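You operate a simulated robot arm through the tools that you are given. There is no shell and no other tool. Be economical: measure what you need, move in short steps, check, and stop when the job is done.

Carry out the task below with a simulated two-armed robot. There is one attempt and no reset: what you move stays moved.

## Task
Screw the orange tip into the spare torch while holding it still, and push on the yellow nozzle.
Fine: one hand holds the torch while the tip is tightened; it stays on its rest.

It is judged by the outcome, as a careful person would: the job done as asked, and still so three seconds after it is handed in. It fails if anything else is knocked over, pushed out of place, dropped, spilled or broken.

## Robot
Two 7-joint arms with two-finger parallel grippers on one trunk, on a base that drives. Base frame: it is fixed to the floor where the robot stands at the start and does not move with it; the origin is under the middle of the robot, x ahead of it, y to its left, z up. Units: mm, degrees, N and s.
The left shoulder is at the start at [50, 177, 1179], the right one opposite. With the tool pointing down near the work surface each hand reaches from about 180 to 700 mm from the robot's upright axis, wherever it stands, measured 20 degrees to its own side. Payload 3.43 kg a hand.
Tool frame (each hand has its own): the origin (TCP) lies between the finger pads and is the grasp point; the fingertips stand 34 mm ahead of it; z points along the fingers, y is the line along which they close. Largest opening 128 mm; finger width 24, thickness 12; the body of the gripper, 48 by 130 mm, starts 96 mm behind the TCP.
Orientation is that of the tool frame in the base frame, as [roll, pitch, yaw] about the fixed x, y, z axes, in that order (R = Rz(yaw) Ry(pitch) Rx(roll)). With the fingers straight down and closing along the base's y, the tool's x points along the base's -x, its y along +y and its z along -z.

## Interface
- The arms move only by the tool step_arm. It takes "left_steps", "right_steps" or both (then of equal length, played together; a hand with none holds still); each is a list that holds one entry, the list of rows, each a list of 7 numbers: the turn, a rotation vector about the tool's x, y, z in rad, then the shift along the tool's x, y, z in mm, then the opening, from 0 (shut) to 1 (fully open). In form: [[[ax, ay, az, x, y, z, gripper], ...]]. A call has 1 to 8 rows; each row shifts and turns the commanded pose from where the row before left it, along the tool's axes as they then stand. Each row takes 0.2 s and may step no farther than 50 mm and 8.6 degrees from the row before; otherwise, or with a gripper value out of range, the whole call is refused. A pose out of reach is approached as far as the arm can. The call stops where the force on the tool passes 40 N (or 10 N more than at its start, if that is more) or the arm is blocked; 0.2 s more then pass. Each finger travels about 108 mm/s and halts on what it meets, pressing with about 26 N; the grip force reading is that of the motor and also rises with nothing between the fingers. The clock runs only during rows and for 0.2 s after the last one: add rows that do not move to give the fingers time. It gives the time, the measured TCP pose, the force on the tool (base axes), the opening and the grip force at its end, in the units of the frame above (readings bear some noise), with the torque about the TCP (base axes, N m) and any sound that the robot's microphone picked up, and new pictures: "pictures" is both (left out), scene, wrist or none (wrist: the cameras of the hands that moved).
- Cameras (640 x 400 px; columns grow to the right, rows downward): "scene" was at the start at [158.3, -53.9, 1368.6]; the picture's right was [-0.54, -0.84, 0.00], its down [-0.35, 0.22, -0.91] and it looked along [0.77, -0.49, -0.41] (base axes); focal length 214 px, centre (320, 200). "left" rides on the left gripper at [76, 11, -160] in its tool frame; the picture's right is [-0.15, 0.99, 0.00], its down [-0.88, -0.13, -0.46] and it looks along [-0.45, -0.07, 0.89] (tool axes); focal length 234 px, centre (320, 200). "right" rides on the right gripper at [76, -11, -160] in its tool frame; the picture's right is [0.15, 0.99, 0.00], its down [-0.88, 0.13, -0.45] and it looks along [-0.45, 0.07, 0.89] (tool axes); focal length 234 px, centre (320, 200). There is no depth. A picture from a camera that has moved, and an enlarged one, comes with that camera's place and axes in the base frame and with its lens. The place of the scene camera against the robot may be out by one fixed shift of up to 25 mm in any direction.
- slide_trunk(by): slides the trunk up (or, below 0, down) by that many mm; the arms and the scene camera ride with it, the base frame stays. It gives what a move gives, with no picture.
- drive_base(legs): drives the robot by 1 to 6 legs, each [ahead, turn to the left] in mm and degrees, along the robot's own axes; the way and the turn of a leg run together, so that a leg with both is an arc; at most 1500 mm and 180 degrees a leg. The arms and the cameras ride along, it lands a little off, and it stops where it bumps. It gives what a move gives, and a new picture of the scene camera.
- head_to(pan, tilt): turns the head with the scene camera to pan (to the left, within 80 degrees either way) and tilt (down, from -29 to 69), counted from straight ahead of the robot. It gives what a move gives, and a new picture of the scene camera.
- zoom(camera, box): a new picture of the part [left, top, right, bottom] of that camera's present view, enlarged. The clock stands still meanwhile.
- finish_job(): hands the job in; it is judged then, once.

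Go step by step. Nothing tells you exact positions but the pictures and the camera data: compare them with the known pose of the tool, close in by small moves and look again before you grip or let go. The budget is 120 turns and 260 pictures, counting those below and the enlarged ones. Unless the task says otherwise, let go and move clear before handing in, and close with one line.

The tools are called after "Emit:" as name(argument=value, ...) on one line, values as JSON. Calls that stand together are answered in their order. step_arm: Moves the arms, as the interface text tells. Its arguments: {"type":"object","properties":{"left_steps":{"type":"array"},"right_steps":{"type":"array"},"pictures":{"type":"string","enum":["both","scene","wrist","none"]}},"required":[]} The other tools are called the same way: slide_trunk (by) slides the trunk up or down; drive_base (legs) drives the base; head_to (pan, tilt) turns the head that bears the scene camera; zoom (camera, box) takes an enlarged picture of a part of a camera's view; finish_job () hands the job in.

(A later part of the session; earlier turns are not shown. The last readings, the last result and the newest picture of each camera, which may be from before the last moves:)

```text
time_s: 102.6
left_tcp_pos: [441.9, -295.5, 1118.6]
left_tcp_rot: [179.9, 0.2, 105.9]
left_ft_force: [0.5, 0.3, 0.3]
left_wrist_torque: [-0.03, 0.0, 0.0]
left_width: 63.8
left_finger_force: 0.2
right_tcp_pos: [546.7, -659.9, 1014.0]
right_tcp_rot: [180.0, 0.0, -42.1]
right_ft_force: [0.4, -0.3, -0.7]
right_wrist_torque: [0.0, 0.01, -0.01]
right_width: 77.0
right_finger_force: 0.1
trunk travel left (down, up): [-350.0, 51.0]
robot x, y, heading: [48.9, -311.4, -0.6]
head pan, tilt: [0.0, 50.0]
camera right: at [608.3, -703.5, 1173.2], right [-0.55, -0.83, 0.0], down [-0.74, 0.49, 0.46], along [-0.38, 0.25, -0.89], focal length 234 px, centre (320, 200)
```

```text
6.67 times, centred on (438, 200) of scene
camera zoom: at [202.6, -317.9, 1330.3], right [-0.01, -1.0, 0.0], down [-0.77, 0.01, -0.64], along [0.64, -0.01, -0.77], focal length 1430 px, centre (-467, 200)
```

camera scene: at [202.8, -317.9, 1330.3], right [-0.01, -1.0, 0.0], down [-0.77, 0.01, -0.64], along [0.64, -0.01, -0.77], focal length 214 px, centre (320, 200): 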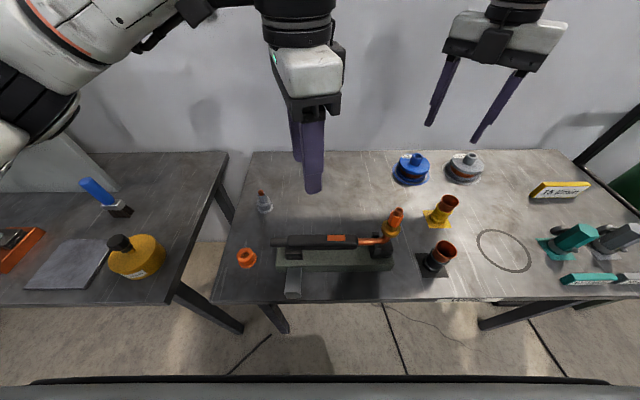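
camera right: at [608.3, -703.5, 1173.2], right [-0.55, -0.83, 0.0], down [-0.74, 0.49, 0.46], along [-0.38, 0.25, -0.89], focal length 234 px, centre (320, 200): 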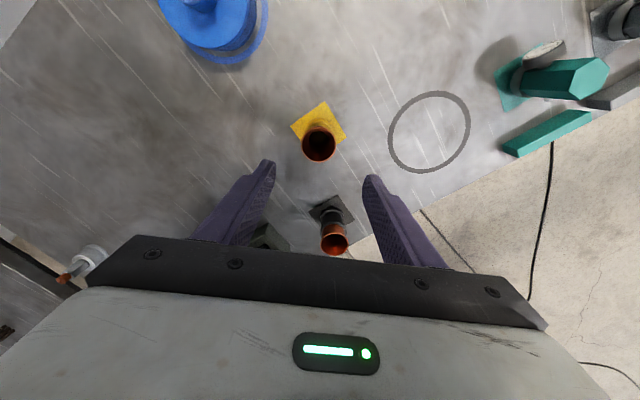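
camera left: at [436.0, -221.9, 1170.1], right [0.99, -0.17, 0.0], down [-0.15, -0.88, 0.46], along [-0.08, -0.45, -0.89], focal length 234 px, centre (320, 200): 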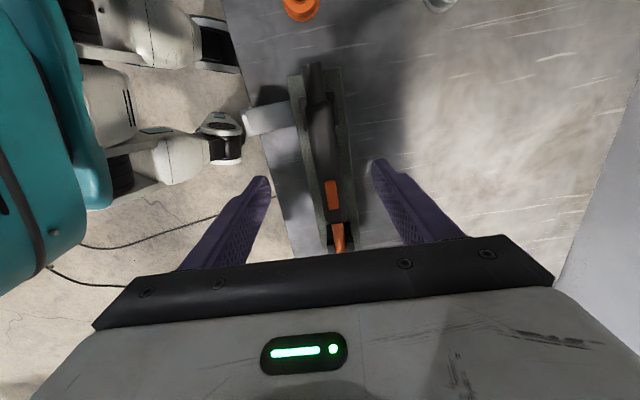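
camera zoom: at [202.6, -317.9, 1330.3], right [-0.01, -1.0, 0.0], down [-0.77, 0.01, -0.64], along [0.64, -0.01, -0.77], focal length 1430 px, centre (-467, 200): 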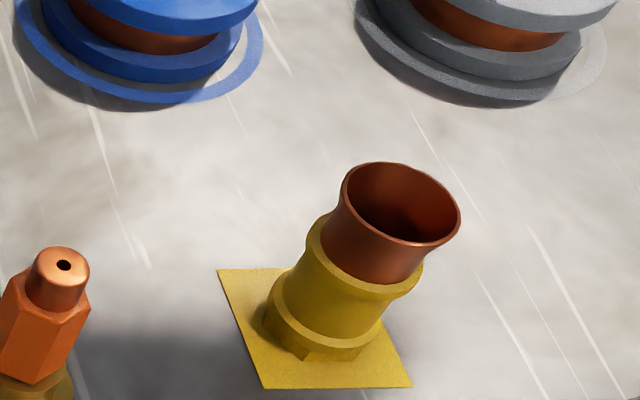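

Nozzle axis is at (550.5,-663.5), top at z≈890, upright on its yellow pad. I'll centre and descend to TCP ≈ 905 first to check reach.

Emit:
step_arm(right_steps=[[[0, 0, 0, 5, 0, 36, 0.6], [0, 0, 0, 0, 0, 36, 0.6], [0, 0, 0, 0, 0, 36, 0.6], [0, 0, 0, 0, 0, 0, 0.6]]], pictures="none")

Emit:
zoom(camera="right", box=[220, 80, 420, 205])

Emit:
zoom(camera="scene", box=[390, 160, 486, 220])

```text
time_s: 103.6
left_tcp_pos: [441.1, -296.0, 1117.5]
left_tcp_rot: [179.9, 0.2, 106.1]
left_ft_force: [0.2, 0.2, -0.3]
left_wrist_torque: [0.01, -0.02, 0.0]
left_width: 63.8
left_finger_force: 0.1
right_tcp_pos: [548.5, -662.3, 905.8]
right_tcp_rot: [179.9, 0.0, -42.0]
right_ft_force: [-0.6, 0.3, 0.1]
right_wrist_torque: [0.02, -0.02, -0.03]
right_width: 76.8
right_finger_force: 0.1
trunk travel left (down, up): [-350.0, 51.0]
robot x, y, heading: [47.6, -310.3, -0.7]
head pan, tilt: [0.0, 50.0]
```

```text
3.20 times, centred on (320, 142) of right
camera zoom: at [611.5, -705.5, 1064.4], right [-0.55, -0.83, 0.0], down [-0.74, 0.49, 0.46], along [-0.38, 0.25, -0.89], focal length 749 px, centre (320, 384)
```

zoom: 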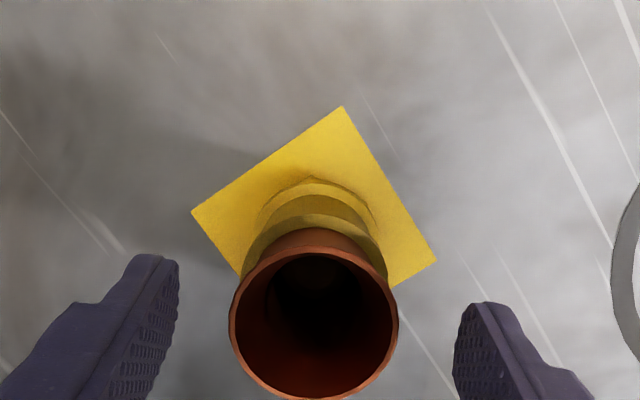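

```text
6.67 times, centred on (438, 190) of scene
camera zoom: at [202.6, -317.9, 1330.3], right [-0.01, -1.0, 0.0], down [-0.77, 0.01, -0.64], along [0.64, -0.01, -0.77], focal length 1430 px, centre (-467, 267)
```

zoom: 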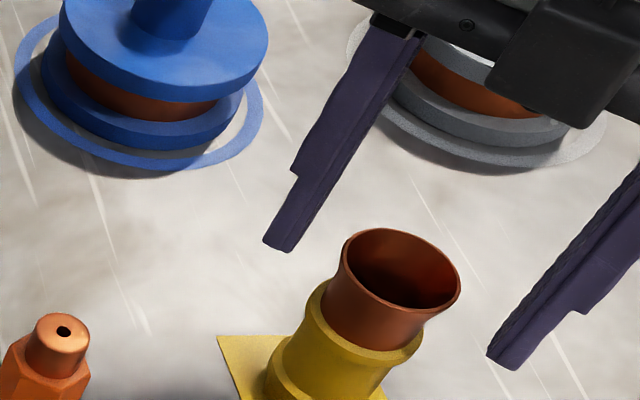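

Well centred. Descend 31 mm and close.

Emit:
step_arm(right_steps=[[[0, 0, 0, 2, 0, 16, 0.6], [0, 0, 0, 0, 0, 15, 0.5], [0, 0, 0, 0, 0, 0, 0.4], [0, 0, 0, 0, 0, 0, 0.33], [0, 0, 0, 0, 0, 0, 0.27], [0, 0, 0, 0, 0, 0, 0.2], [0, 0, 0, 0, 0, 0, 0.2]]], pictures="none")

Emit:
zoom(camera="right", box=[220, 100, 420, 225])

Emit:
zoom(camera="scene", box=[390, 160, 486, 220])

```text
time_s: 105.2
left_tcp_pos: [444.3, -295.6, 1118.0]
left_tcp_rot: [180.0, 0.2, 106.1]
left_ft_force: [0.1, -0.1, -0.2]
left_wrist_torque: [0.02, 0.01, 0.01]
left_width: 64.0
left_finger_force: 0.1
right_tcp_pos: [550.1, -664.6, 872.8]
right_tcp_rot: [-180.0, 0.1, -42.1]
right_ft_force: [-0.2, 0.0, 0.0]
right_wrist_torque: [0.03, -0.01, 0.02]
right_width: 37.7
right_finger_force: 26.4
trunk travel left (down, up): [-350.0, 51.0]
robot x, y, heading: [49.0, -310.6, -0.9]
head pan, tilt: [0.0, 50.0]
```

```text
3.20 times, centred on (320, 162) of right
camera zoom: at [612.6, -707.3, 1032.9], right [-0.55, -0.83, 0.0], down [-0.74, 0.49, 0.46], along [-0.38, 0.25, -0.89], focal length 749 px, centre (320, 320)
```

zoom: 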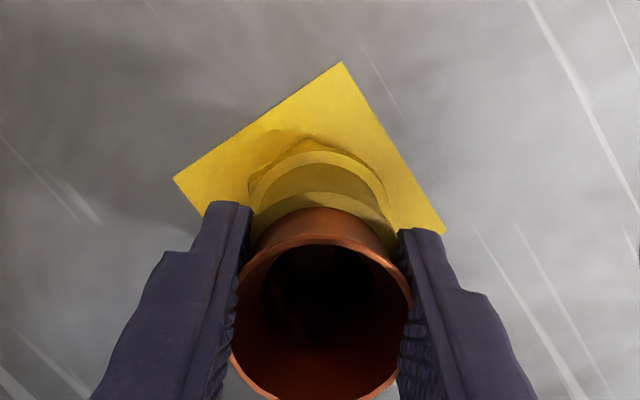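

```text
6.67 times, centred on (438, 190) of scene
camera zoom: at [202.8, -318.0, 1330.3], right [-0.01, -1.0, 0.0], down [-0.77, 0.01, -0.64], along [0.64, -0.01, -0.77], focal length 1430 px, centre (-467, 267)
```

zoom: 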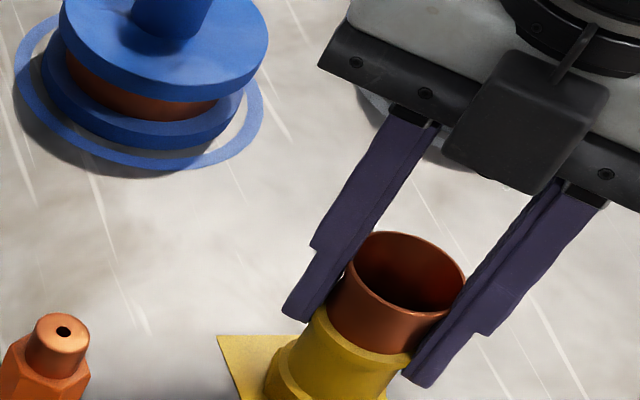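

Gripped. Lifting straight up well above the torch tip's height.

Emit:
step_arm(right_steps=[[[0, 0, 0, 0, 0, -20, 0.2], [0, 0, 0, 0, 0, -40, 0.2], [0, 0, 0, 0, 0, -45, 0.2], [0, 0, 0, 0, 0, -45, 0.2], [0, 0, 0, 0, 0, -45, 0.2], [0, 0, 0, 0, 0, -45, 0.2], [0, 0, 0, -20, 0, -20, 0.2]]], pictures="both")

Emit:
zoom(camera="scene", box=[360, 90, 552, 210])

```text
time_s: 106.8
left_tcp_pos: [441.5, -295.2, 1119.1]
left_tcp_rot: [179.9, 0.1, 106.0]
left_ft_force: [-0.8, -0.8, -0.3]
left_wrist_torque: [-0.01, 0.04, 0.01]
left_width: 64.3
left_finger_force: 0.1
right_tcp_pos: [534.0, -651.4, 1134.4]
right_tcp_rot: [180.0, 0.1, -42.1]
right_ft_force: [-0.8, 0.3, -0.4]
right_wrist_torque: [-0.01, -0.05, 0.0]
right_width: 37.8
right_finger_force: 25.9
trunk travel left (down, up): [-350.0, 51.0]
robot x, y, heading: [47.3, -309.3, -0.8]
head pan, tilt: [0.0, 50.0]
camera scene: at [202.2, -317.7, 1330.4], right [-0.01, -1.0, 0.0], down [-0.77, 0.01, -0.64], along [0.64, -0.01, -0.77], focal length 214 px, centre (320, 200)
camera right: at [596.2, -693.6, 1294.2], right [-0.55, -0.83, 0.0], down [-0.74, 0.49, 0.46], along [-0.38, 0.25, -0.89], focal length 234 px, centre (320, 200)
```

scene: 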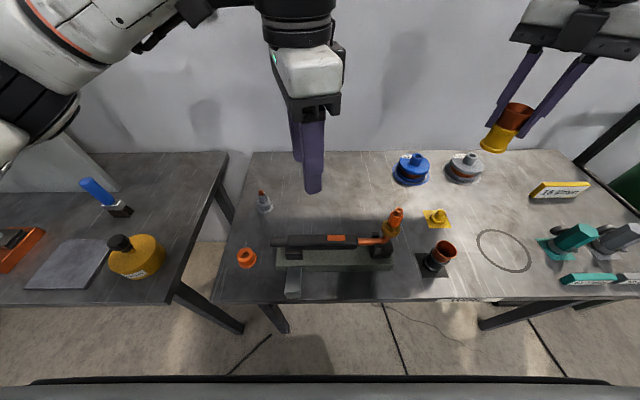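
right: 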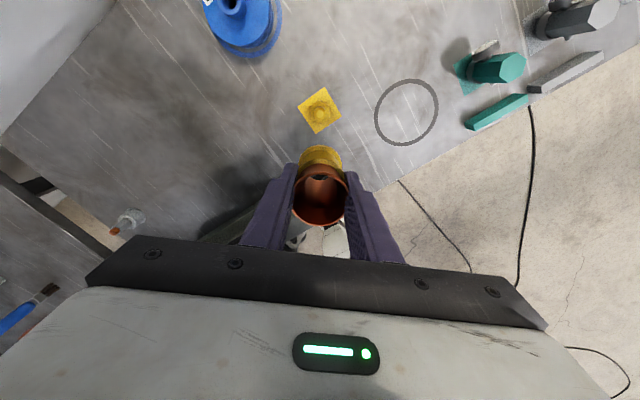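

```text
3.33 times, centred on (456, 150) of scene
camera zoom: at [202.2, -317.7, 1330.4], right [-0.01, -1.0, 0.0], down [-0.77, 0.01, -0.64], along [0.64, -0.01, -0.77], focal length 715 px, centre (-133, 367)
```

zoom: 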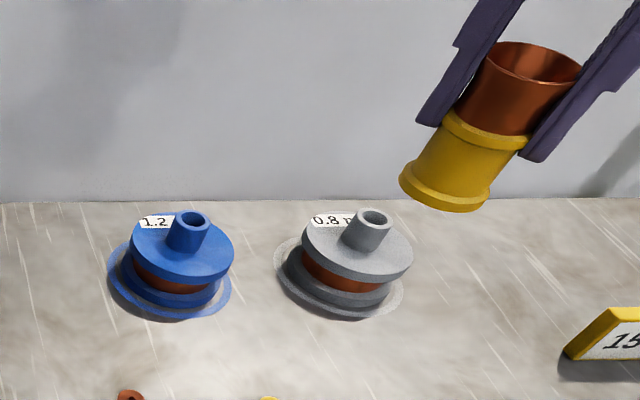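

The nozzle came cleanly off its peg. Now driving back to the torch-working stance.

Emit:
drive_base(legs=[[0, -89], [-119, 0], [0, 72]])

```text
time_s: 114.9
left_tcp_pos: [426.3, -306.3, 1117.5]
left_tcp_rot: [179.9, 0.2, 87.1]
left_ft_force: [0.0, 0.5, -0.3]
left_wrist_torque: [0.01, 0.0, -0.01]
left_width: 64.1
left_finger_force: 0.0
right_tcp_pos: [398.0, -671.9, 1134.8]
right_tcp_rot: [180.0, 0.2, -61.1]
right_ft_force: [-0.6, -0.2, -1.5]
right_wrist_torque: [-0.01, 0.01, 0.0]
right_width: 38.1
right_finger_force: 25.7
trunk travel left (down, up): [-350.0, 51.0]
robot x, y, heading: [43.0, -195.1, -20.1]
head pan, tilt: [0.0, 50.0]
camera scene: at [195.2, -246.3, 1330.3], right [-0.34, -0.94, 0.0], down [-0.72, 0.26, -0.64], along [0.6, -0.22, -0.77], focal length 214 px, centre (320, 200)
```

scene: 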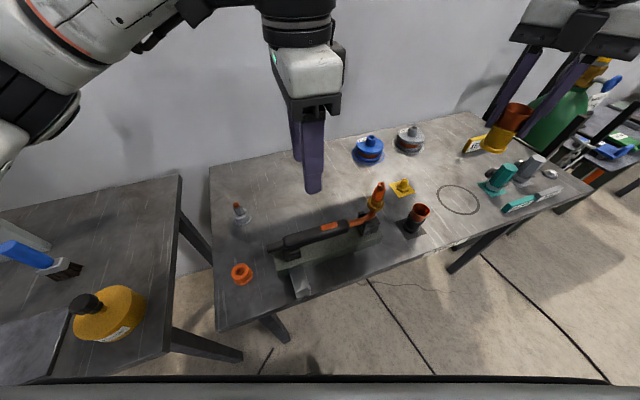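

Emit:
drive_base(legs=[[0, 2.5]])

Emit:
zoom(camera="left", box=[220, 80, 420, 205])

```text
time_s: 115.7
left_tcp_pos: [432.2, -289.2, 1116.4]
left_tcp_rot: [179.8, 0.2, 89.5]
left_ft_force: [-0.9, 0.2, -1.0]
left_wrist_torque: [-0.06, 0.01, 0.03]
left_width: 63.8
left_finger_force: 0.1
right_tcp_pos: [418.7, -655.9, 1134.8]
right_tcp_rot: [-180.0, 0.1, -58.8]
right_ft_force: [0.4, -0.6, -0.6]
right_wrist_torque: [-0.06, 0.0, 0.0]
right_width: 38.1
right_finger_force: 25.7
trunk travel left (down, up): [-350.0, 51.0]
robot x, y, heading: [46.9, -195.9, -17.2]
head pan, tilt: [0.0, 50.0]
camera scene: at [197.5, -239.9, 1330.2], right [-0.3, -0.96, 0.0], down [-0.73, 0.23, -0.64], along [0.61, -0.19, -0.77], focal length 214 px, centre (320, 200)
```

scene: 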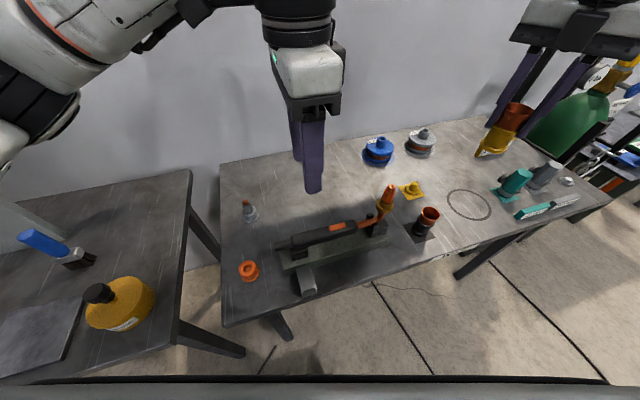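

```text
3.20 times, centred on (320, 142) of left
camera zoom: at [441.8, -213.5, 1277.4], right [0.99, -0.16, 0.0], down [-0.14, -0.88, 0.46], along [-0.07, -0.45, -0.89], focal length 749 px, centre (320, 384)
```

zoom: 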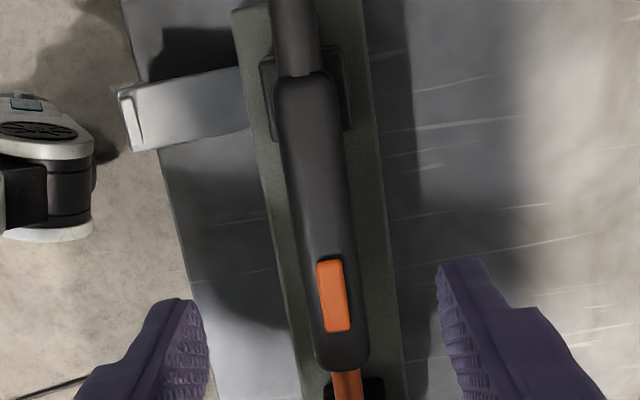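

Left hand goes back down to hold the torch.

Emit:
step_arm(left_steps=[[[0, 0, 0, -11, -2, 40, 0.5], [0, 0, 0, 0, 0, 45, 0.5], [0, 0, 0, 0, 0, 45, 0.5], [0, 0, 0, 0, 0, 45, 0.5], [0, 0, 0, 0, 0, 30, 0.5], [0, 0, 0, 0, 0, 18, 0.5], [0, 0, 0, 0, 0, 0, 0.4]]], pictures="none")

Emit:
zoom(camera="left", box=[220, 80, 420, 205])

```text
time_s: 117.3
left_tcp_pos: [431.4, -302.0, 896.0]
left_tcp_rot: [180.0, 0.2, 89.6]
left_ft_force: [0.3, -1.0, 0.1]
left_wrist_torque: [0.01, 0.0, 0.01]
left_width: 51.0
left_finger_force: 0.0
right_tcp_pos: [418.5, -655.6, 1134.5]
right_tcp_rot: [180.0, 0.1, -58.6]
right_ft_force: [-0.3, -0.7, -1.4]
right_wrist_torque: [0.01, 0.02, -0.03]
right_width: 37.9
right_finger_force: 25.7
trunk travel left (down, up): [-350.0, 51.0]
robot x, y, heading: [42.5, -190.2, -17.3]
head pan, tilt: [0.0, 50.0]
```

```text
3.20 times, centred on (320, 142) of left
camera zoom: at [439.7, -226.0, 1055.3], right [0.99, -0.16, 0.0], down [-0.14, -0.88, 0.46], along [-0.07, -0.45, -0.89], focal length 749 px, centre (320, 384)
```

zoom: 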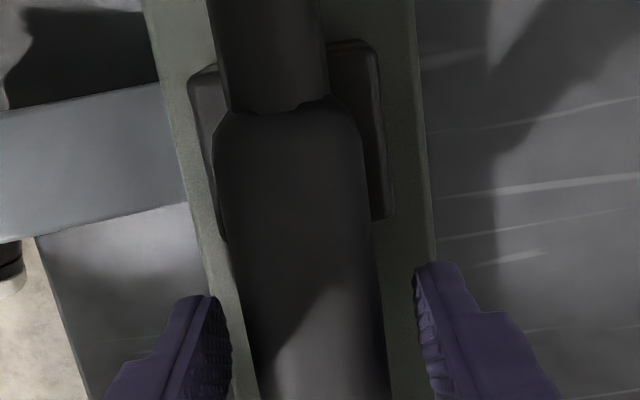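

Emit:
step_arm(left_steps=[[[0, 0, 0, 0, 0, 0, 0.3], [0, 0, 0, 0, 0, 0, 0.22], [0, 0, 0, 0, 0, 0, 0.15], [0, 0, 0, 0, 0, 0, 0.15], [0, 0, 0, 0, 0, 0, 0.15], [0, 0, 0, 0, 0, 0, 0.15]]], right_steps=[[[0, 0, 0, 0, 0, 0, 0.2], [0, 0, 0, -40, -27, 0, 0.2], [0, 0, 0, -40, -27, 0, 0.2], [0, 0, 0, -40, -27, 0, 0.2], [0, 0, 0, -40, -27, 0, 0.2], [0, 0, 0, 0, 0, 0, 0.2]]], pictures="both")

Emit:
zoom(camera="scene", box=[310, 110, 470, 210])

Emit:
zoom(camera="right", box=[220, 90, 420, 215])

```text
time_s: 118.7
left_tcp_pos: [429.7, -300.9, 895.1]
left_tcp_rot: [179.9, 0.0, 89.5]
left_ft_force: [0.2, 1.0, 0.7]
left_wrist_torque: [0.29, 0.11, 0.25]
left_width: 31.9
left_finger_force: 26.0
right_tcp_pos: [427.4, -461.3, 1133.6]
right_tcp_rot: [180.0, 0.0, -58.8]
right_ft_force: [-0.6, -1.6, 0.0]
right_wrist_torque: [0.03, 0.03, 0.0]
right_width: 37.8
right_finger_force: 25.9
trunk travel left (down, up): [-350.0, 51.0]
robot x, y, heading: [47.0, -193.6, -17.6]
head pan, tilt: [0.0, 50.0]
camera scene: at [197.1, -240.4, 1330.3], right [-0.3, -0.96, 0.0], down [-0.73, 0.23, -0.64], along [0.61, -0.19, -0.77], focal length 214 px, centre (320, 200)
camera right: at [473.8, -521.6, 1292.8], right [-0.77, -0.64, 0.0], down [-0.57, 0.69, 0.46], along [-0.29, 0.35, -0.89], focal length 234 px, centre (320, 200)
camera left: at [439.8, -226.0, 1055.6], right [0.99, -0.15, 0.0], down [-0.14, -0.88, 0.46], along [-0.07, -0.45, -0.89], focal length 234 px, centre (320, 200)
```

scene: 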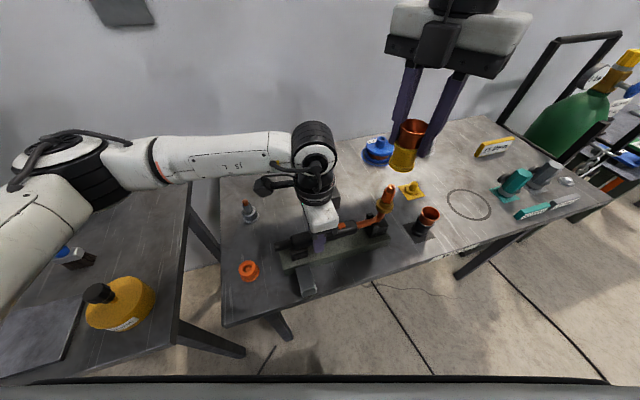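
right: 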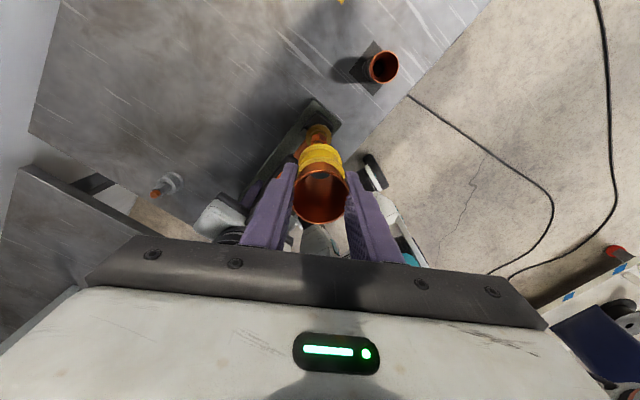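
left: 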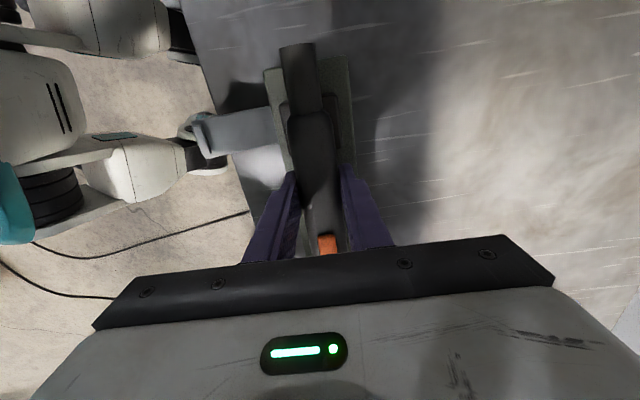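

```text
4.00 times, centred on (390, 160) of scene
camera zoom: at [197.1, -240.4, 1330.3], right [-0.3, -0.96, 0.0], down [-0.73, 0.23, -0.64], along [0.61, -0.19, -0.77], focal length 858 px, centre (40, 360)
```

zoom: 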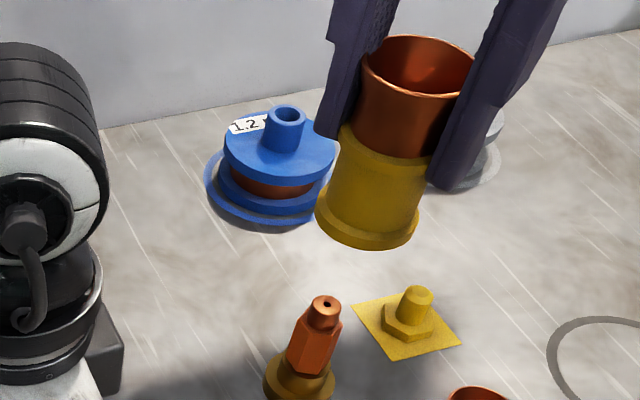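

```text
3.20 times, centred on (320, 152) of right
camera zoom: at [473.8, -521.6, 1292.8], right [-0.77, -0.64, 0.0], down [-0.57, 0.69, 0.46], along [-0.29, 0.35, -0.89], focal length 749 px, centre (320, 352)
```

zoom: 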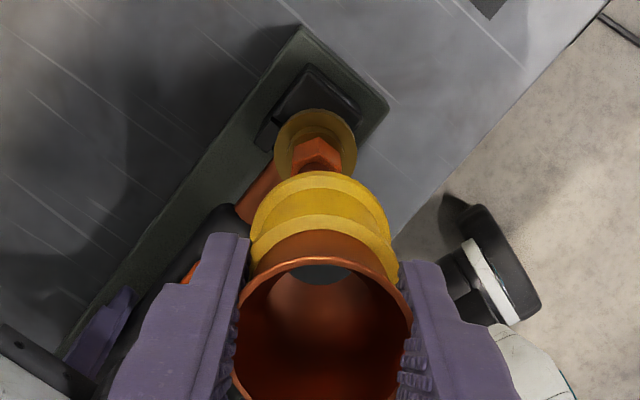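

Torch held again. The nozzle needs about 2 mm of correction toward +y; I'll apply that and lower to just above the tip.

Emit:
step_arm(right_steps=[[[0, 0, 0, -1, -1.8, 20, 0.2], [0, 0, 0, 0, 0, 20, 0.2], [0, 0, 0, 0, 0, 10, 0.2], [0, 0, 0, 0, 0, 0, 0.2]]], pictures="none")

Emit:
zoom(camera="scene", box=[340, 130, 436, 190])

Emit:
zoom(camera="right", box=[240, 90, 400, 190])

```text
time_s: 119.7
left_tcp_pos: [429.7, -302.3, 895.9]
left_tcp_rot: [179.9, 0.0, 89.5]
left_ft_force: [0.5, 0.6, 0.3]
left_wrist_torque: [0.33, 0.05, 0.14]
left_width: 31.7
left_finger_force: 26.0
right_tcp_pos: [428.8, -461.1, 1086.3]
right_tcp_rot: [-179.9, 0.1, -58.5]
right_ft_force: [0.0, 0.1, -1.4]
right_wrist_torque: [0.03, -0.01, 0.0]
right_width: 38.1
right_finger_force: 25.9
trunk travel left (down, up): [-350.0, 51.0]
robot x, y, heading: [46.0, -193.2, -17.3]
head pan, tilt: [0.0, 50.0]
```

```text
6.67 times, centred on (388, 160) of scene
camera zoom: at [197.3, -240.4, 1330.2], right [-0.3, -0.96, 0.0], down [-0.73, 0.23, -0.64], along [0.61, -0.19, -0.77], focal length 1430 px, centre (-133, 467)
```

zoom: 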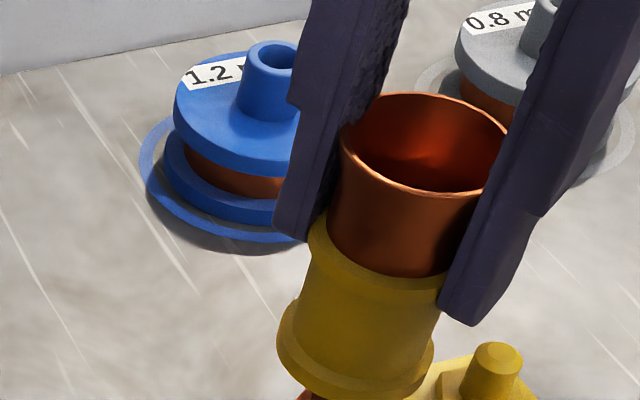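

```text
4.00 times, centred on (320, 140) of right
camera zoom: at [476.5, -520.1, 1244.4], right [-0.77, -0.64, 0.0], down [-0.57, 0.68, 0.46], along [-0.29, 0.35, -0.89], focal length 937 px, centre (320, 440)
```

zoom: 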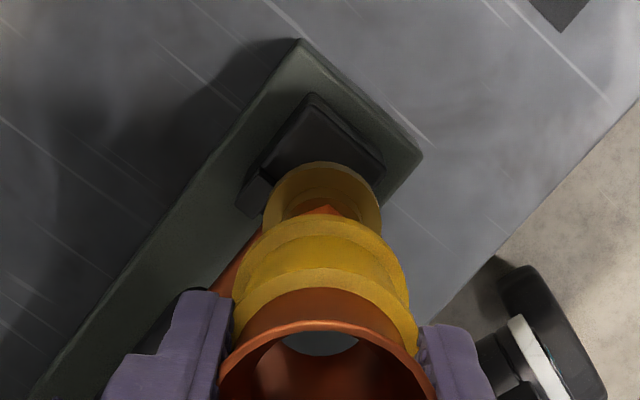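

Emit:
zoom(camera="scene", box=[340, 155, 436, 215])

Emit:
zoom(camera="right", box=[240, 150, 400, 250])

```text
6.67 times, centred on (388, 185) of scene
camera zoom: at [197.3, -240.4, 1330.2], right [-0.3, -0.96, 0.0], down [-0.73, 0.23, -0.64], along [0.61, -0.19, -0.77], focal length 1430 px, centre (-133, 300)
```

zoom: 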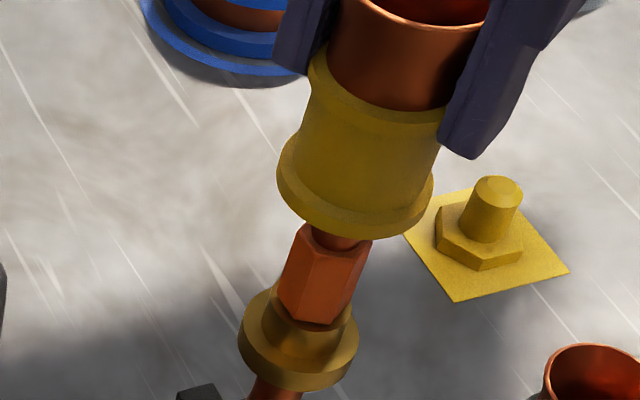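

```text
4.00 times, centred on (320, 200) of right
camera zoom: at [476.5, -520.1, 1244.4], right [-0.77, -0.64, 0.0], down [-0.57, 0.68, 0.46], along [-0.29, 0.35, -0.89], focal length 937 px, centre (320, 200)
```

zoom: 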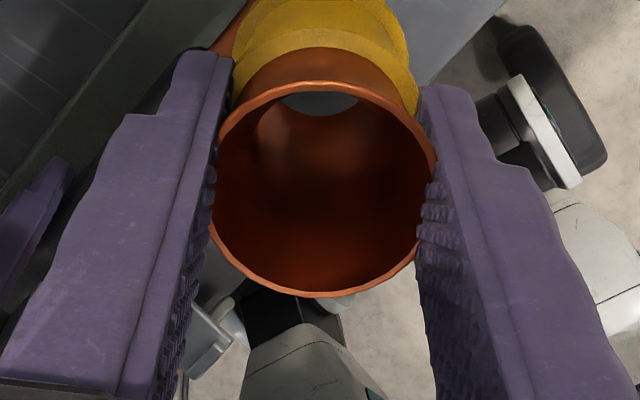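

Both views show the nozzle axis over the brass flange. I'll lower it over the tip in small steps.

Emit:
step_arm(right_steps=[[[0, 0, 0, 0, 0, 8, 0.2], [0, 0, 0, 0, 0, 8, 0.2], [0, 0, 0, 0, 0, 8, 0.2], [0, 0, 0, 0, 0, 8, 0.2], [0, 0, 0, 0, 0, 8, 0.2]]], pictures="none")

Emit:
zoom(camera="scene", box=[340, 155, 436, 215])

Emit:
zoom(camera="right", box=[240, 110, 400, 210])

```text
time_s: 120.9
left_tcp_pos: [430.0, -302.1, 895.8]
left_tcp_rot: [179.9, 0.1, 89.4]
left_ft_force: [-0.3, 0.2, 1.1]
left_wrist_torque: [0.31, 0.03, -0.05]
left_width: 32.0
left_finger_force: 25.6
right_tcp_pos: [427.4, -460.7, 1044.9]
right_tcp_rot: [179.9, 0.1, -58.6]
right_ft_force: [-0.1, 0.1, -0.9]
right_wrist_torque: [0.0, 0.01, 0.04]
right_width: 37.7
right_finger_force: 25.8
trunk travel left (down, up): [-350.0, 51.0]
robot x, y, heading: [43.8, -192.1, -17.3]
head pan, tilt: [0.0, 50.0]
```

```text
6.67 times, centred on (388, 185) of scene
camera zoom: at [197.4, -240.4, 1330.2], right [-0.3, -0.96, 0.0], down [-0.73, 0.23, -0.64], along [0.61, -0.19, -0.77], focal length 1430 px, centre (-133, 300)
```

zoom: 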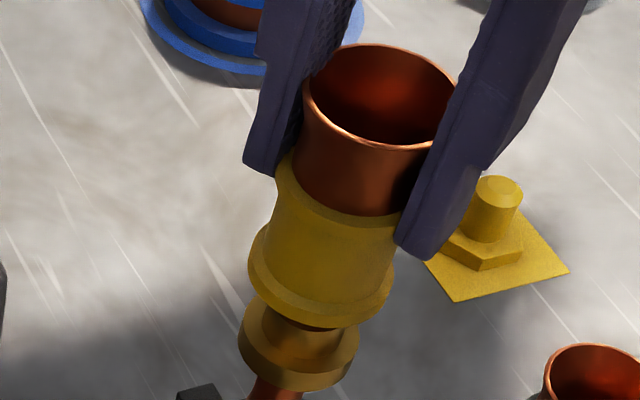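

```text
4.00 times, centred on (320, 160) of right
camera zoom: at [476.6, -520.2, 1204.0], right [-0.77, -0.64, 0.0], down [-0.57, 0.68, 0.46], along [-0.29, 0.35, -0.89], focal length 937 px, centre (320, 360)
```

zoom: 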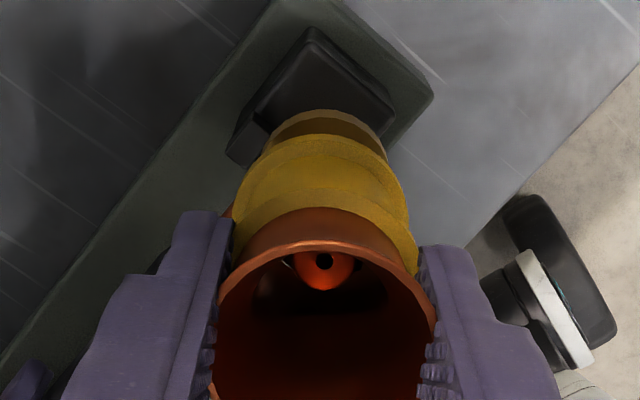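

Tip is centred inside the nozzle, no contact. Continuing down.

Emit:
step_arm(right_steps=[[[0, 0, 0, 0, 0, 5, 0.2], [0, 0, 0, 0, 0, 5, 0.2], [0, 0, 0, 0, 0, 4, 0.2], [0, 0, 0, 0, 0, 3, 0.2], [0, 0, 0, 0, 0, 0, 0.2]]], pictures="none")

Emit:
zoom(camera="scene", box=[350, 170, 414, 210])

Emit:
zoom(camera="right", box=[240, 110, 400, 210])

```text
time_s: 122.1
left_tcp_pos: [430.0, -302.0, 895.8]
left_tcp_rot: [179.9, 0.1, 89.5]
left_ft_force: [0.0, 0.3, 0.0]
left_wrist_torque: [0.25, 0.04, 0.01]
left_width: 31.7
left_finger_force: 25.8
right_tcp_pos: [428.8, -461.7, 1026.6]
right_tcp_rot: [180.0, 0.2, -58.6]
right_ft_force: [-0.4, 0.0, -1.0]
right_wrist_torque: [-0.01, -0.02, -0.04]
right_width: 37.7
right_finger_force: 25.7
trunk travel left (down, up): [-350.0, 51.0]
robot x, y, heading: [43.7, -196.2, -17.2]
head pan, tilt: [0.0, 50.0]
```

```text
10.00 times, centred on (382, 190) of scene
camera zoom: at [197.4, -240.4, 1330.2], right [-0.3, -0.96, 0.0], down [-0.73, 0.23, -0.64], along [0.61, -0.19, -0.77], focal length 2145 px, centre (-300, 300)
```

zoom: 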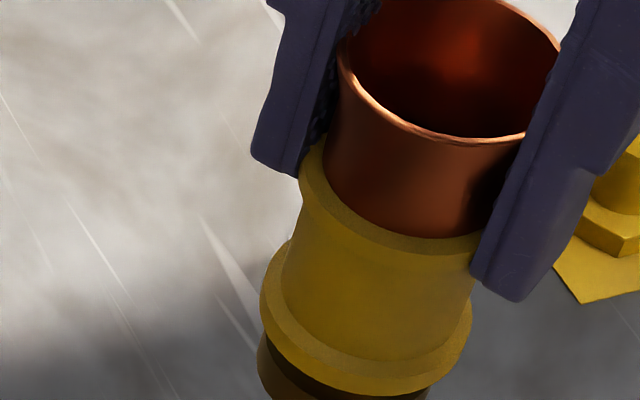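

```text
4.00 times, centred on (320, 160) of right
camera zoom: at [476.3, -520.9, 1186.2], right [-0.77, -0.64, 0.0], down [-0.57, 0.68, 0.46], along [-0.29, 0.35, -0.89], focal length 937 px, centre (320, 360)
```

zoom: 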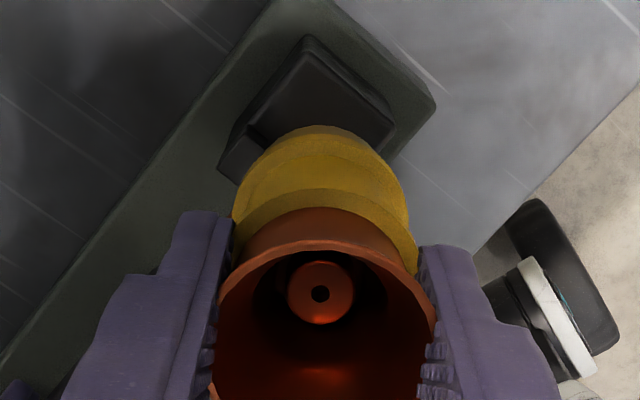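

Emit:
step_arm(right_steps=[[[0, 0, 0, 0, 0, 3, 0.2], [0, 0, 0, 0, 0, 3, 0.2], [0, 0, 0, 0, 0, 2, 0.2], [0, 0, 0, 0, 0, 2, 0.2], [0, 0, 0, 0, 0, 0, 0.2]]], pictures="none")

Emit:
zoom(camera="scene", box=[345, 175, 409, 215])

```text
time_s: 123.3
left_tcp_pos: [430.4, -301.8, 895.5]
left_tcp_rot: [179.9, 0.1, 89.5]
left_ft_force: [1.3, -2.6, -3.7]
left_wrist_torque: [0.68, 0.04, 0.22]
left_width: 32.0
left_finger_force: 25.2
right_tcp_pos: [429.0, -461.4, 1018.2]
right_tcp_rot: [-179.9, 0.1, -58.6]
right_ft_force: [-1.3, -0.2, 9.9]
right_wrist_torque: [0.05, 0.16, 0.0]
right_width: 37.9
right_finger_force: 26.1
trunk travel left (down, up): [-350.0, 51.0]
robot x, y, heading: [46.7, -190.8, -17.2]
head pan, tilt: [0.0, 50.0]
```

```text
10.00 times, centred on (377, 195) of scene
camera zoom: at [197.0, -240.4, 1330.4], right [-0.3, -0.96, 0.0], down [-0.73, 0.23, -0.64], along [0.61, -0.19, -0.77], focal length 2145 px, centre (-250, 250)
```

zoom: 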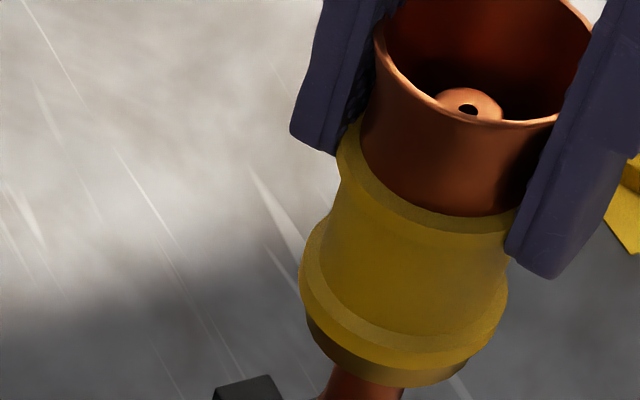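

Contact with purely axial force, with the nozzle right at the brass flange. Now pushing it on firmly in small steps.

Emit:
step_arm(right_steps=[[[0, 0, 0, 0, 0, 1.5, 0.15], [0, 0, 0, 0, 0, 1.5, 0.15], [0, 0, 0, 0, 0, 1.5, 0.15], [0, 0, 0, 0, 0, 0, 0.15]]], pictures="none")

Emit:
zoom(camera="scene", box=[345, 175, 409, 215])

```text
time_s: 124.3
left_tcp_pos: [430.1, -301.2, 896.9]
left_tcp_rot: [179.8, 0.2, 89.5]
left_ft_force: [1.8, -3.5, -3.2]
left_wrist_torque: [0.54, 0.07, 0.46]
left_width: 31.8
left_finger_force: 26.0
right_tcp_pos: [429.3, -461.5, 1013.8]
right_tcp_rot: [180.0, 0.0, -58.5]
right_ft_force: [-1.0, -1.7, 18.8]
right_wrist_torque: [-0.1, -0.01, -0.13]
right_width: 37.8
right_finger_force: 25.7
trunk travel left (down, up): [-350.0, 51.0]
robot x, y, heading: [49.1, -191.2, -17.2]
head pan, tilt: [0.0, 50.0]
```

```text
10.00 times, centred on (377, 195) of scene
camera zoom: at [196.5, -240.2, 1330.4], right [-0.3, -0.96, 0.0], down [-0.73, 0.23, -0.64], along [0.61, -0.19, -0.77], focal length 2145 px, centre (-250, 250)
```

zoom: 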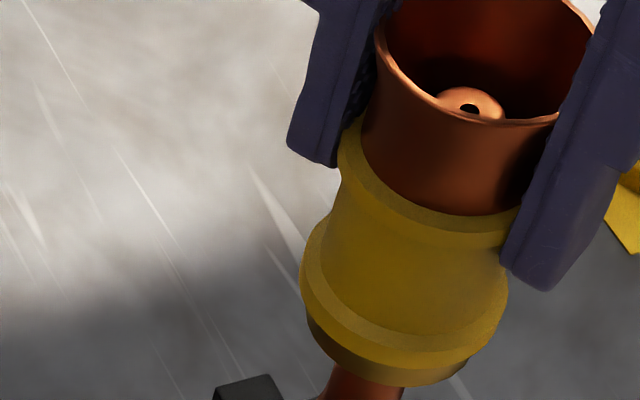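

The fingers slid at 19 N while the nozzle stayed, flush with the brass flange as far as I can see. Checking closely for any gap.

Emit:
zoom(camera="scene", box=[364, 192, 404, 217])

Emit:
zoom(camera="right", box=[270, 110, 370, 172])

Emit:
zoom(camera="left", box=[240, 180, 400, 280])

```text
16.00 times, centred on (384, 204) of scene
camera zoom: at [196.5, -240.2, 1330.4], right [-0.3, -0.96, 0.0], down [-0.73, 0.23, -0.64], along [0.61, -0.19, -0.77], focal length 3432 px, centre (-704, 128)
```

zoom: 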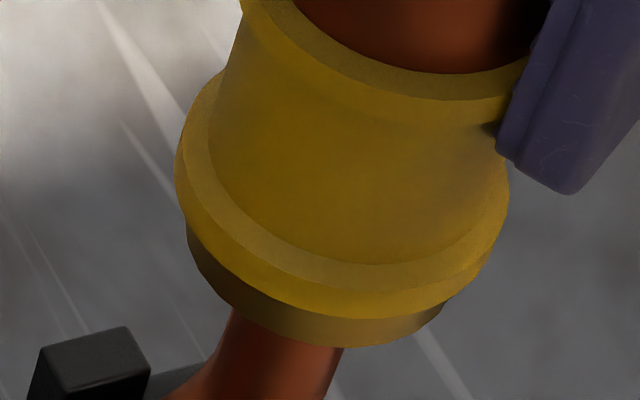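

```text
6.40 times, centred on (320, 141) of right
camera zoom: at [476.1, -520.7, 1173.5], right [-0.77, -0.64, 0.0], down [-0.57, 0.68, 0.46], along [-0.29, 0.35, -0.89], focal length 1499 px, centre (320, 578)
```

zoom: 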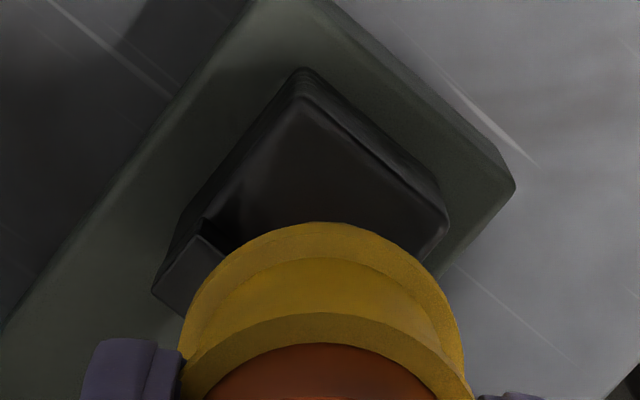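

```text
4.00 times, centred on (320, 230) of left
camera zoom: at [439.4, -225.9, 1056.0], right [0.99, -0.15, 0.0], down [-0.14, -0.88, 0.46], along [-0.07, -0.45, -0.89], focal length 937 px, centre (320, 80)
```

zoom: 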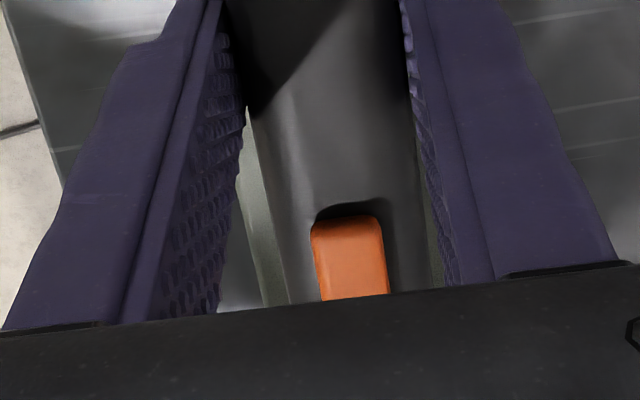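

It sits flush on the flange all round. A gentle tug tells whether it is pushed on or only resting.

Emit:
step_arm(right_steps=[[[0, 0, 0, 0, 0, -2, 0.1], [0, 0, 0, 0, 0, -2, 0.1], [0, 0, 0, 0, 0, -1.5, 0.1], [0, 0, 0, 0, 0, 0, 0.1]]], pictures="none")

Emit:
zoom(camera="scene", box=[364, 192, 404, 217])

```text
time_s: 125.3
left_tcp_pos: [429.6, -301.9, 896.3]
left_tcp_rot: [179.9, 0.2, 89.5]
left_ft_force: [0.0, 4.1, -0.1]
left_wrist_torque: [-0.74, -0.03, -0.03]
left_width: 32.2
left_finger_force: 26.0
right_tcp_pos: [428.0, -461.4, 1018.2]
right_tcp_rot: [179.9, 0.1, -58.6]
right_ft_force: [1.7, -3.1, -1.6]
right_wrist_torque: [-0.17, -0.05, 0.0]
right_width: 37.7
right_finger_force: 25.4
trunk travel left (down, up): [-350.0, 51.0]
robot x, y, heading: [46.7, -193.4, -17.3]
head pan, tilt: [0.0, 50.0]
```

```text
16.00 times, centred on (384, 204) of scene
camera zoom: at [197.2, -240.3, 1330.2], right [-0.3, -0.96, 0.0], down [-0.73, 0.23, -0.64], along [0.61, -0.19, -0.77], focal length 3432 px, centre (-704, 128)
```

zoom: 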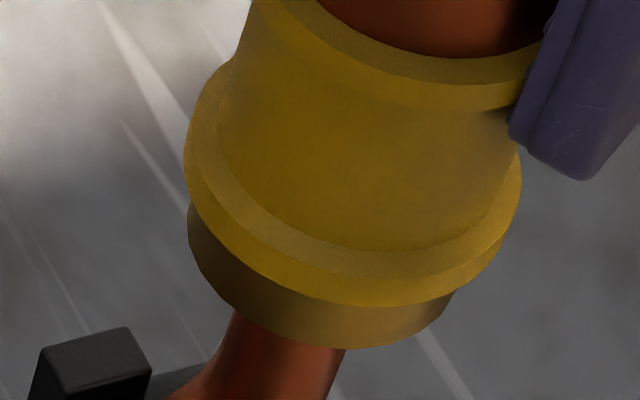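

It lifts a little too easily, so it wants a firmer push. I'll re-seat it, then open, rise and press down on the rim with both fingertips.

Emit:
step_arm(right_steps=[[[0, 0, 0, 0.8, 0, 2, 0.1], [0, 0, 0, 0, 0, 2, 0.1], [0, 0, 0, 0, 0, 2, 0.1], [0, 0, 0, 0, 0, 0, 0.1], [0, 0, 0, 0, 0, 0, 0.4], [0, 0, 0, 0, 0, 0, 0.5]]], pictures="none")

Emit:
step_arm(right_steps=[[[0, 0, 0, 0, 0, -40, 0.5], [0, 0, 0, 0, 0, -30, 0.5], [0, 0, 0, 0, 0, 0, 0.35], [0, 0, 0, 0, 0, 0, 0.25], [0, 0, 0, 0, 0, 0, 0.24]]], pictures="none")

Emit:
zoom(camera="scene", box=[340, 140, 436, 200])

Emit:
zoom(camera="right", box=[240, 110, 400, 210])

```text
time_s: 126.7
left_tcp_pos: [429.3, -302.8, 896.4]
left_tcp_rot: [179.9, 0.3, 89.6]
left_ft_force: [0.6, 0.5, 0.3]
left_wrist_torque: [-0.42, 0.0, 0.17]
left_width: 31.8
left_finger_force: 26.1
right_tcp_pos: [429.0, -461.9, 1012.2]
right_tcp_rot: [180.0, 0.1, -58.6]
right_ft_force: [-0.7, 0.0, -0.5]
right_wrist_torque: [0.02, 0.0, 0.01]
right_width: 64.0
right_finger_force: 0.1
trunk travel left (down, up): [-350.0, 51.0]
robot x, y, heading: [49.5, -191.8, -17.4]
head pan, tilt: [0.0, 50.0]
```

```text
time_s: 127.9
left_tcp_pos: [430.0, -302.5, 895.9]
left_tcp_rot: [179.9, 0.2, 89.6]
left_ft_force: [1.2, -1.2, -0.8]
left_wrist_torque: [-0.42, -0.01, 0.09]
left_width: 31.7
left_finger_force: 26.4
right_tcp_pos: [428.1, -462.8, 1083.8]
right_tcp_rot: [179.9, 0.1, -58.5]
right_ft_force: [0.0, -1.0, -0.4]
right_wrist_torque: [0.0, 0.02, 0.01]
right_width: 30.8
right_finger_force: 0.1
trunk travel left (down, up): [-350.0, 51.0]
robot x, y, heading: [48.0, -192.7, -17.2]
head pan, tilt: [0.0, 50.0]
```

```text
6.67 times, centred on (388, 170) of scene
camera zoom: at [197.2, -240.3, 1330.3], right [-0.3, -0.96, 0.0], down [-0.73, 0.23, -0.64], along [0.61, -0.19, -0.77], focal length 1430 px, centre (-133, 400)
```

zoom: 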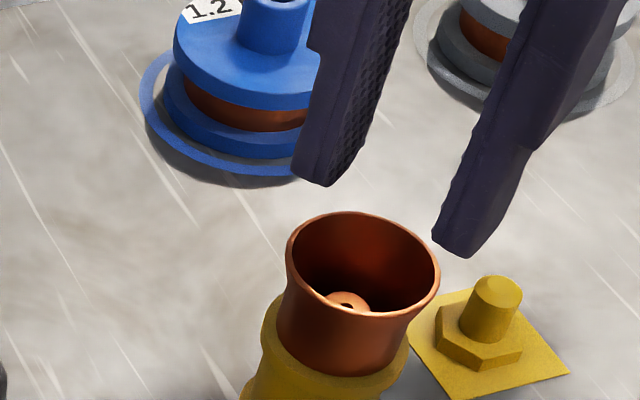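

```text
4.00 times, centred on (320, 160) of right
camera zoom: at [476.0, -522.8, 1242.1], right [-0.77, -0.64, 0.0], down [-0.57, 0.68, 0.46], along [-0.29, 0.35, -0.89], focal length 937 px, centre (320, 360)
```

zoom: 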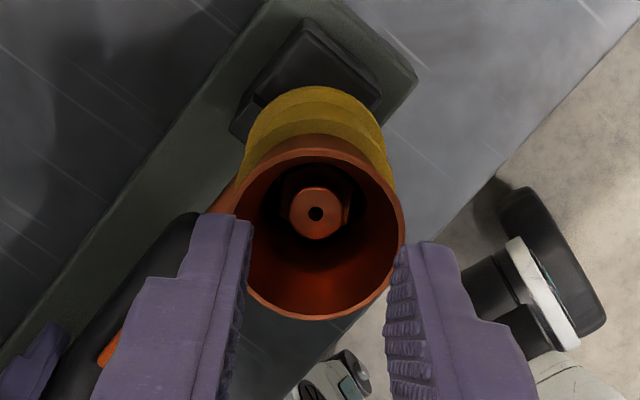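

Fingertips straddle the rim correctly. Pressing down onto the rim now.

Emit:
step_arm(right_steps=[[[0, 0, 0, 2, 0, 8, 0.24], [0, 0, 0, 0, 0, 3, 0.24], [0, 0, 0, 0, 0, 3, 0.24], [0, 0, 0, 0, 0, 2, 0.24], [0, 0, 0, 0, 0, 2, 0.24], [0, 0, 0, 0, 0, 2, 0.24]]], pictures="none")

Emit:
zoom(camera="scene", box=[340, 155, 436, 215])

```text
time_s: 129.3
left_tcp_pos: [429.6, -303.0, 896.2]
left_tcp_rot: [179.9, 0.1, 89.6]
left_ft_force: [0.0, 0.3, 0.2]
left_wrist_torque: [-0.47, 0.02, 0.13]
left_width: 32.0
left_finger_force: 26.0
right_tcp_pos: [429.2, -463.7, 1062.3]
right_tcp_rot: [-180.0, 0.1, -58.6]
right_ft_force: [0.8, -0.4, 0.6]
right_wrist_torque: [0.02, 0.0, -0.01]
right_width: 30.5
right_finger_force: 0.0
trunk travel left (down, up): [-350.0, 51.0]
robot x, y, heading: [47.3, -193.2, -17.4]
head pan, tilt: [0.0, 50.0]
```

```text
6.67 times, centred on (388, 185) of scene
camera zoom: at [197.2, -240.3, 1330.3], right [-0.3, -0.96, 0.0], down [-0.73, 0.23, -0.64], along [0.61, -0.19, -0.77], focal length 1430 px, centre (-133, 300)
```

zoom: 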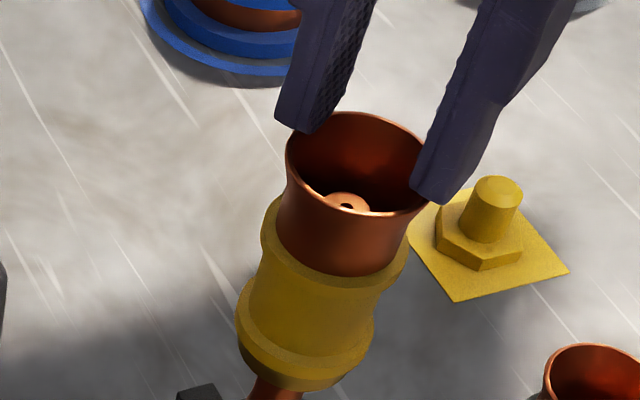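

Emit:
step_arm(right_steps=[[[0, 0, 0, 0, 0, 2, 0.24], [0, 0, 0, 0, 0, 2, 0.24], [0, 0, 0, 0, 0, 2, 0.24], [0, 0, 0, 0, 0, 2, 0.24], [0, 0, 0, 0, 0, 2, 0.24]]], pictures="none")

Emit:
zoom(camera="scene", box=[340, 155, 436, 215])

```text
time_s: 130.3
left_tcp_pos: [429.6, -301.6, 898.0]
left_tcp_rot: [179.9, 0.2, 89.6]
left_ft_force: [0.4, 2.1, 1.9]
left_wrist_torque: [-0.65, 0.23, 0.09]
left_width: 31.7
left_finger_force: 26.2
right_tcp_pos: [429.8, -463.0, 1060.7]
right_tcp_rot: [-179.5, -0.4, -58.6]
right_ft_force: [-3.0, -0.4, 10.3]
right_wrist_torque: [-0.06, 0.26, 0.01]
right_width: 32.3
right_finger_force: 1.3
trunk travel left (down, up): [-350.0, 51.0]
robot x, y, heading: [48.3, -191.3, -17.4]
head pan, tilt: [0.0, 50.0]
stopped in row 4 (right hand): the force on the tool passed its limit at 43 N (the readings are from after the stop); the commanded pose is now the measured one
```

```text
6.67 times, centred on (388, 185) of scene
camera zoom: at [196.3, -239.7, 1330.4], right [-0.3, -0.95, 0.0], down [-0.73, 0.23, -0.64], along [0.61, -0.19, -0.77], focal length 1430 px, centre (-133, 300)
```

zoom: 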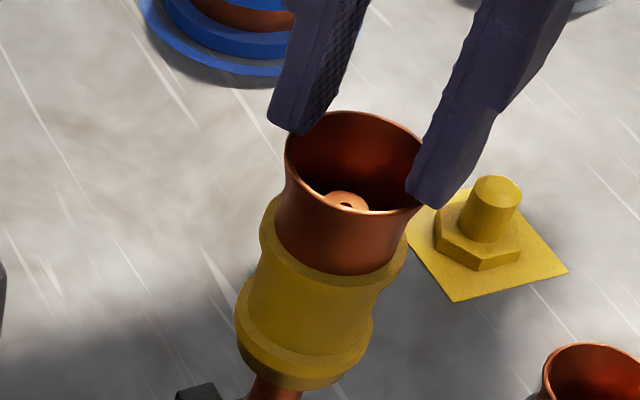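

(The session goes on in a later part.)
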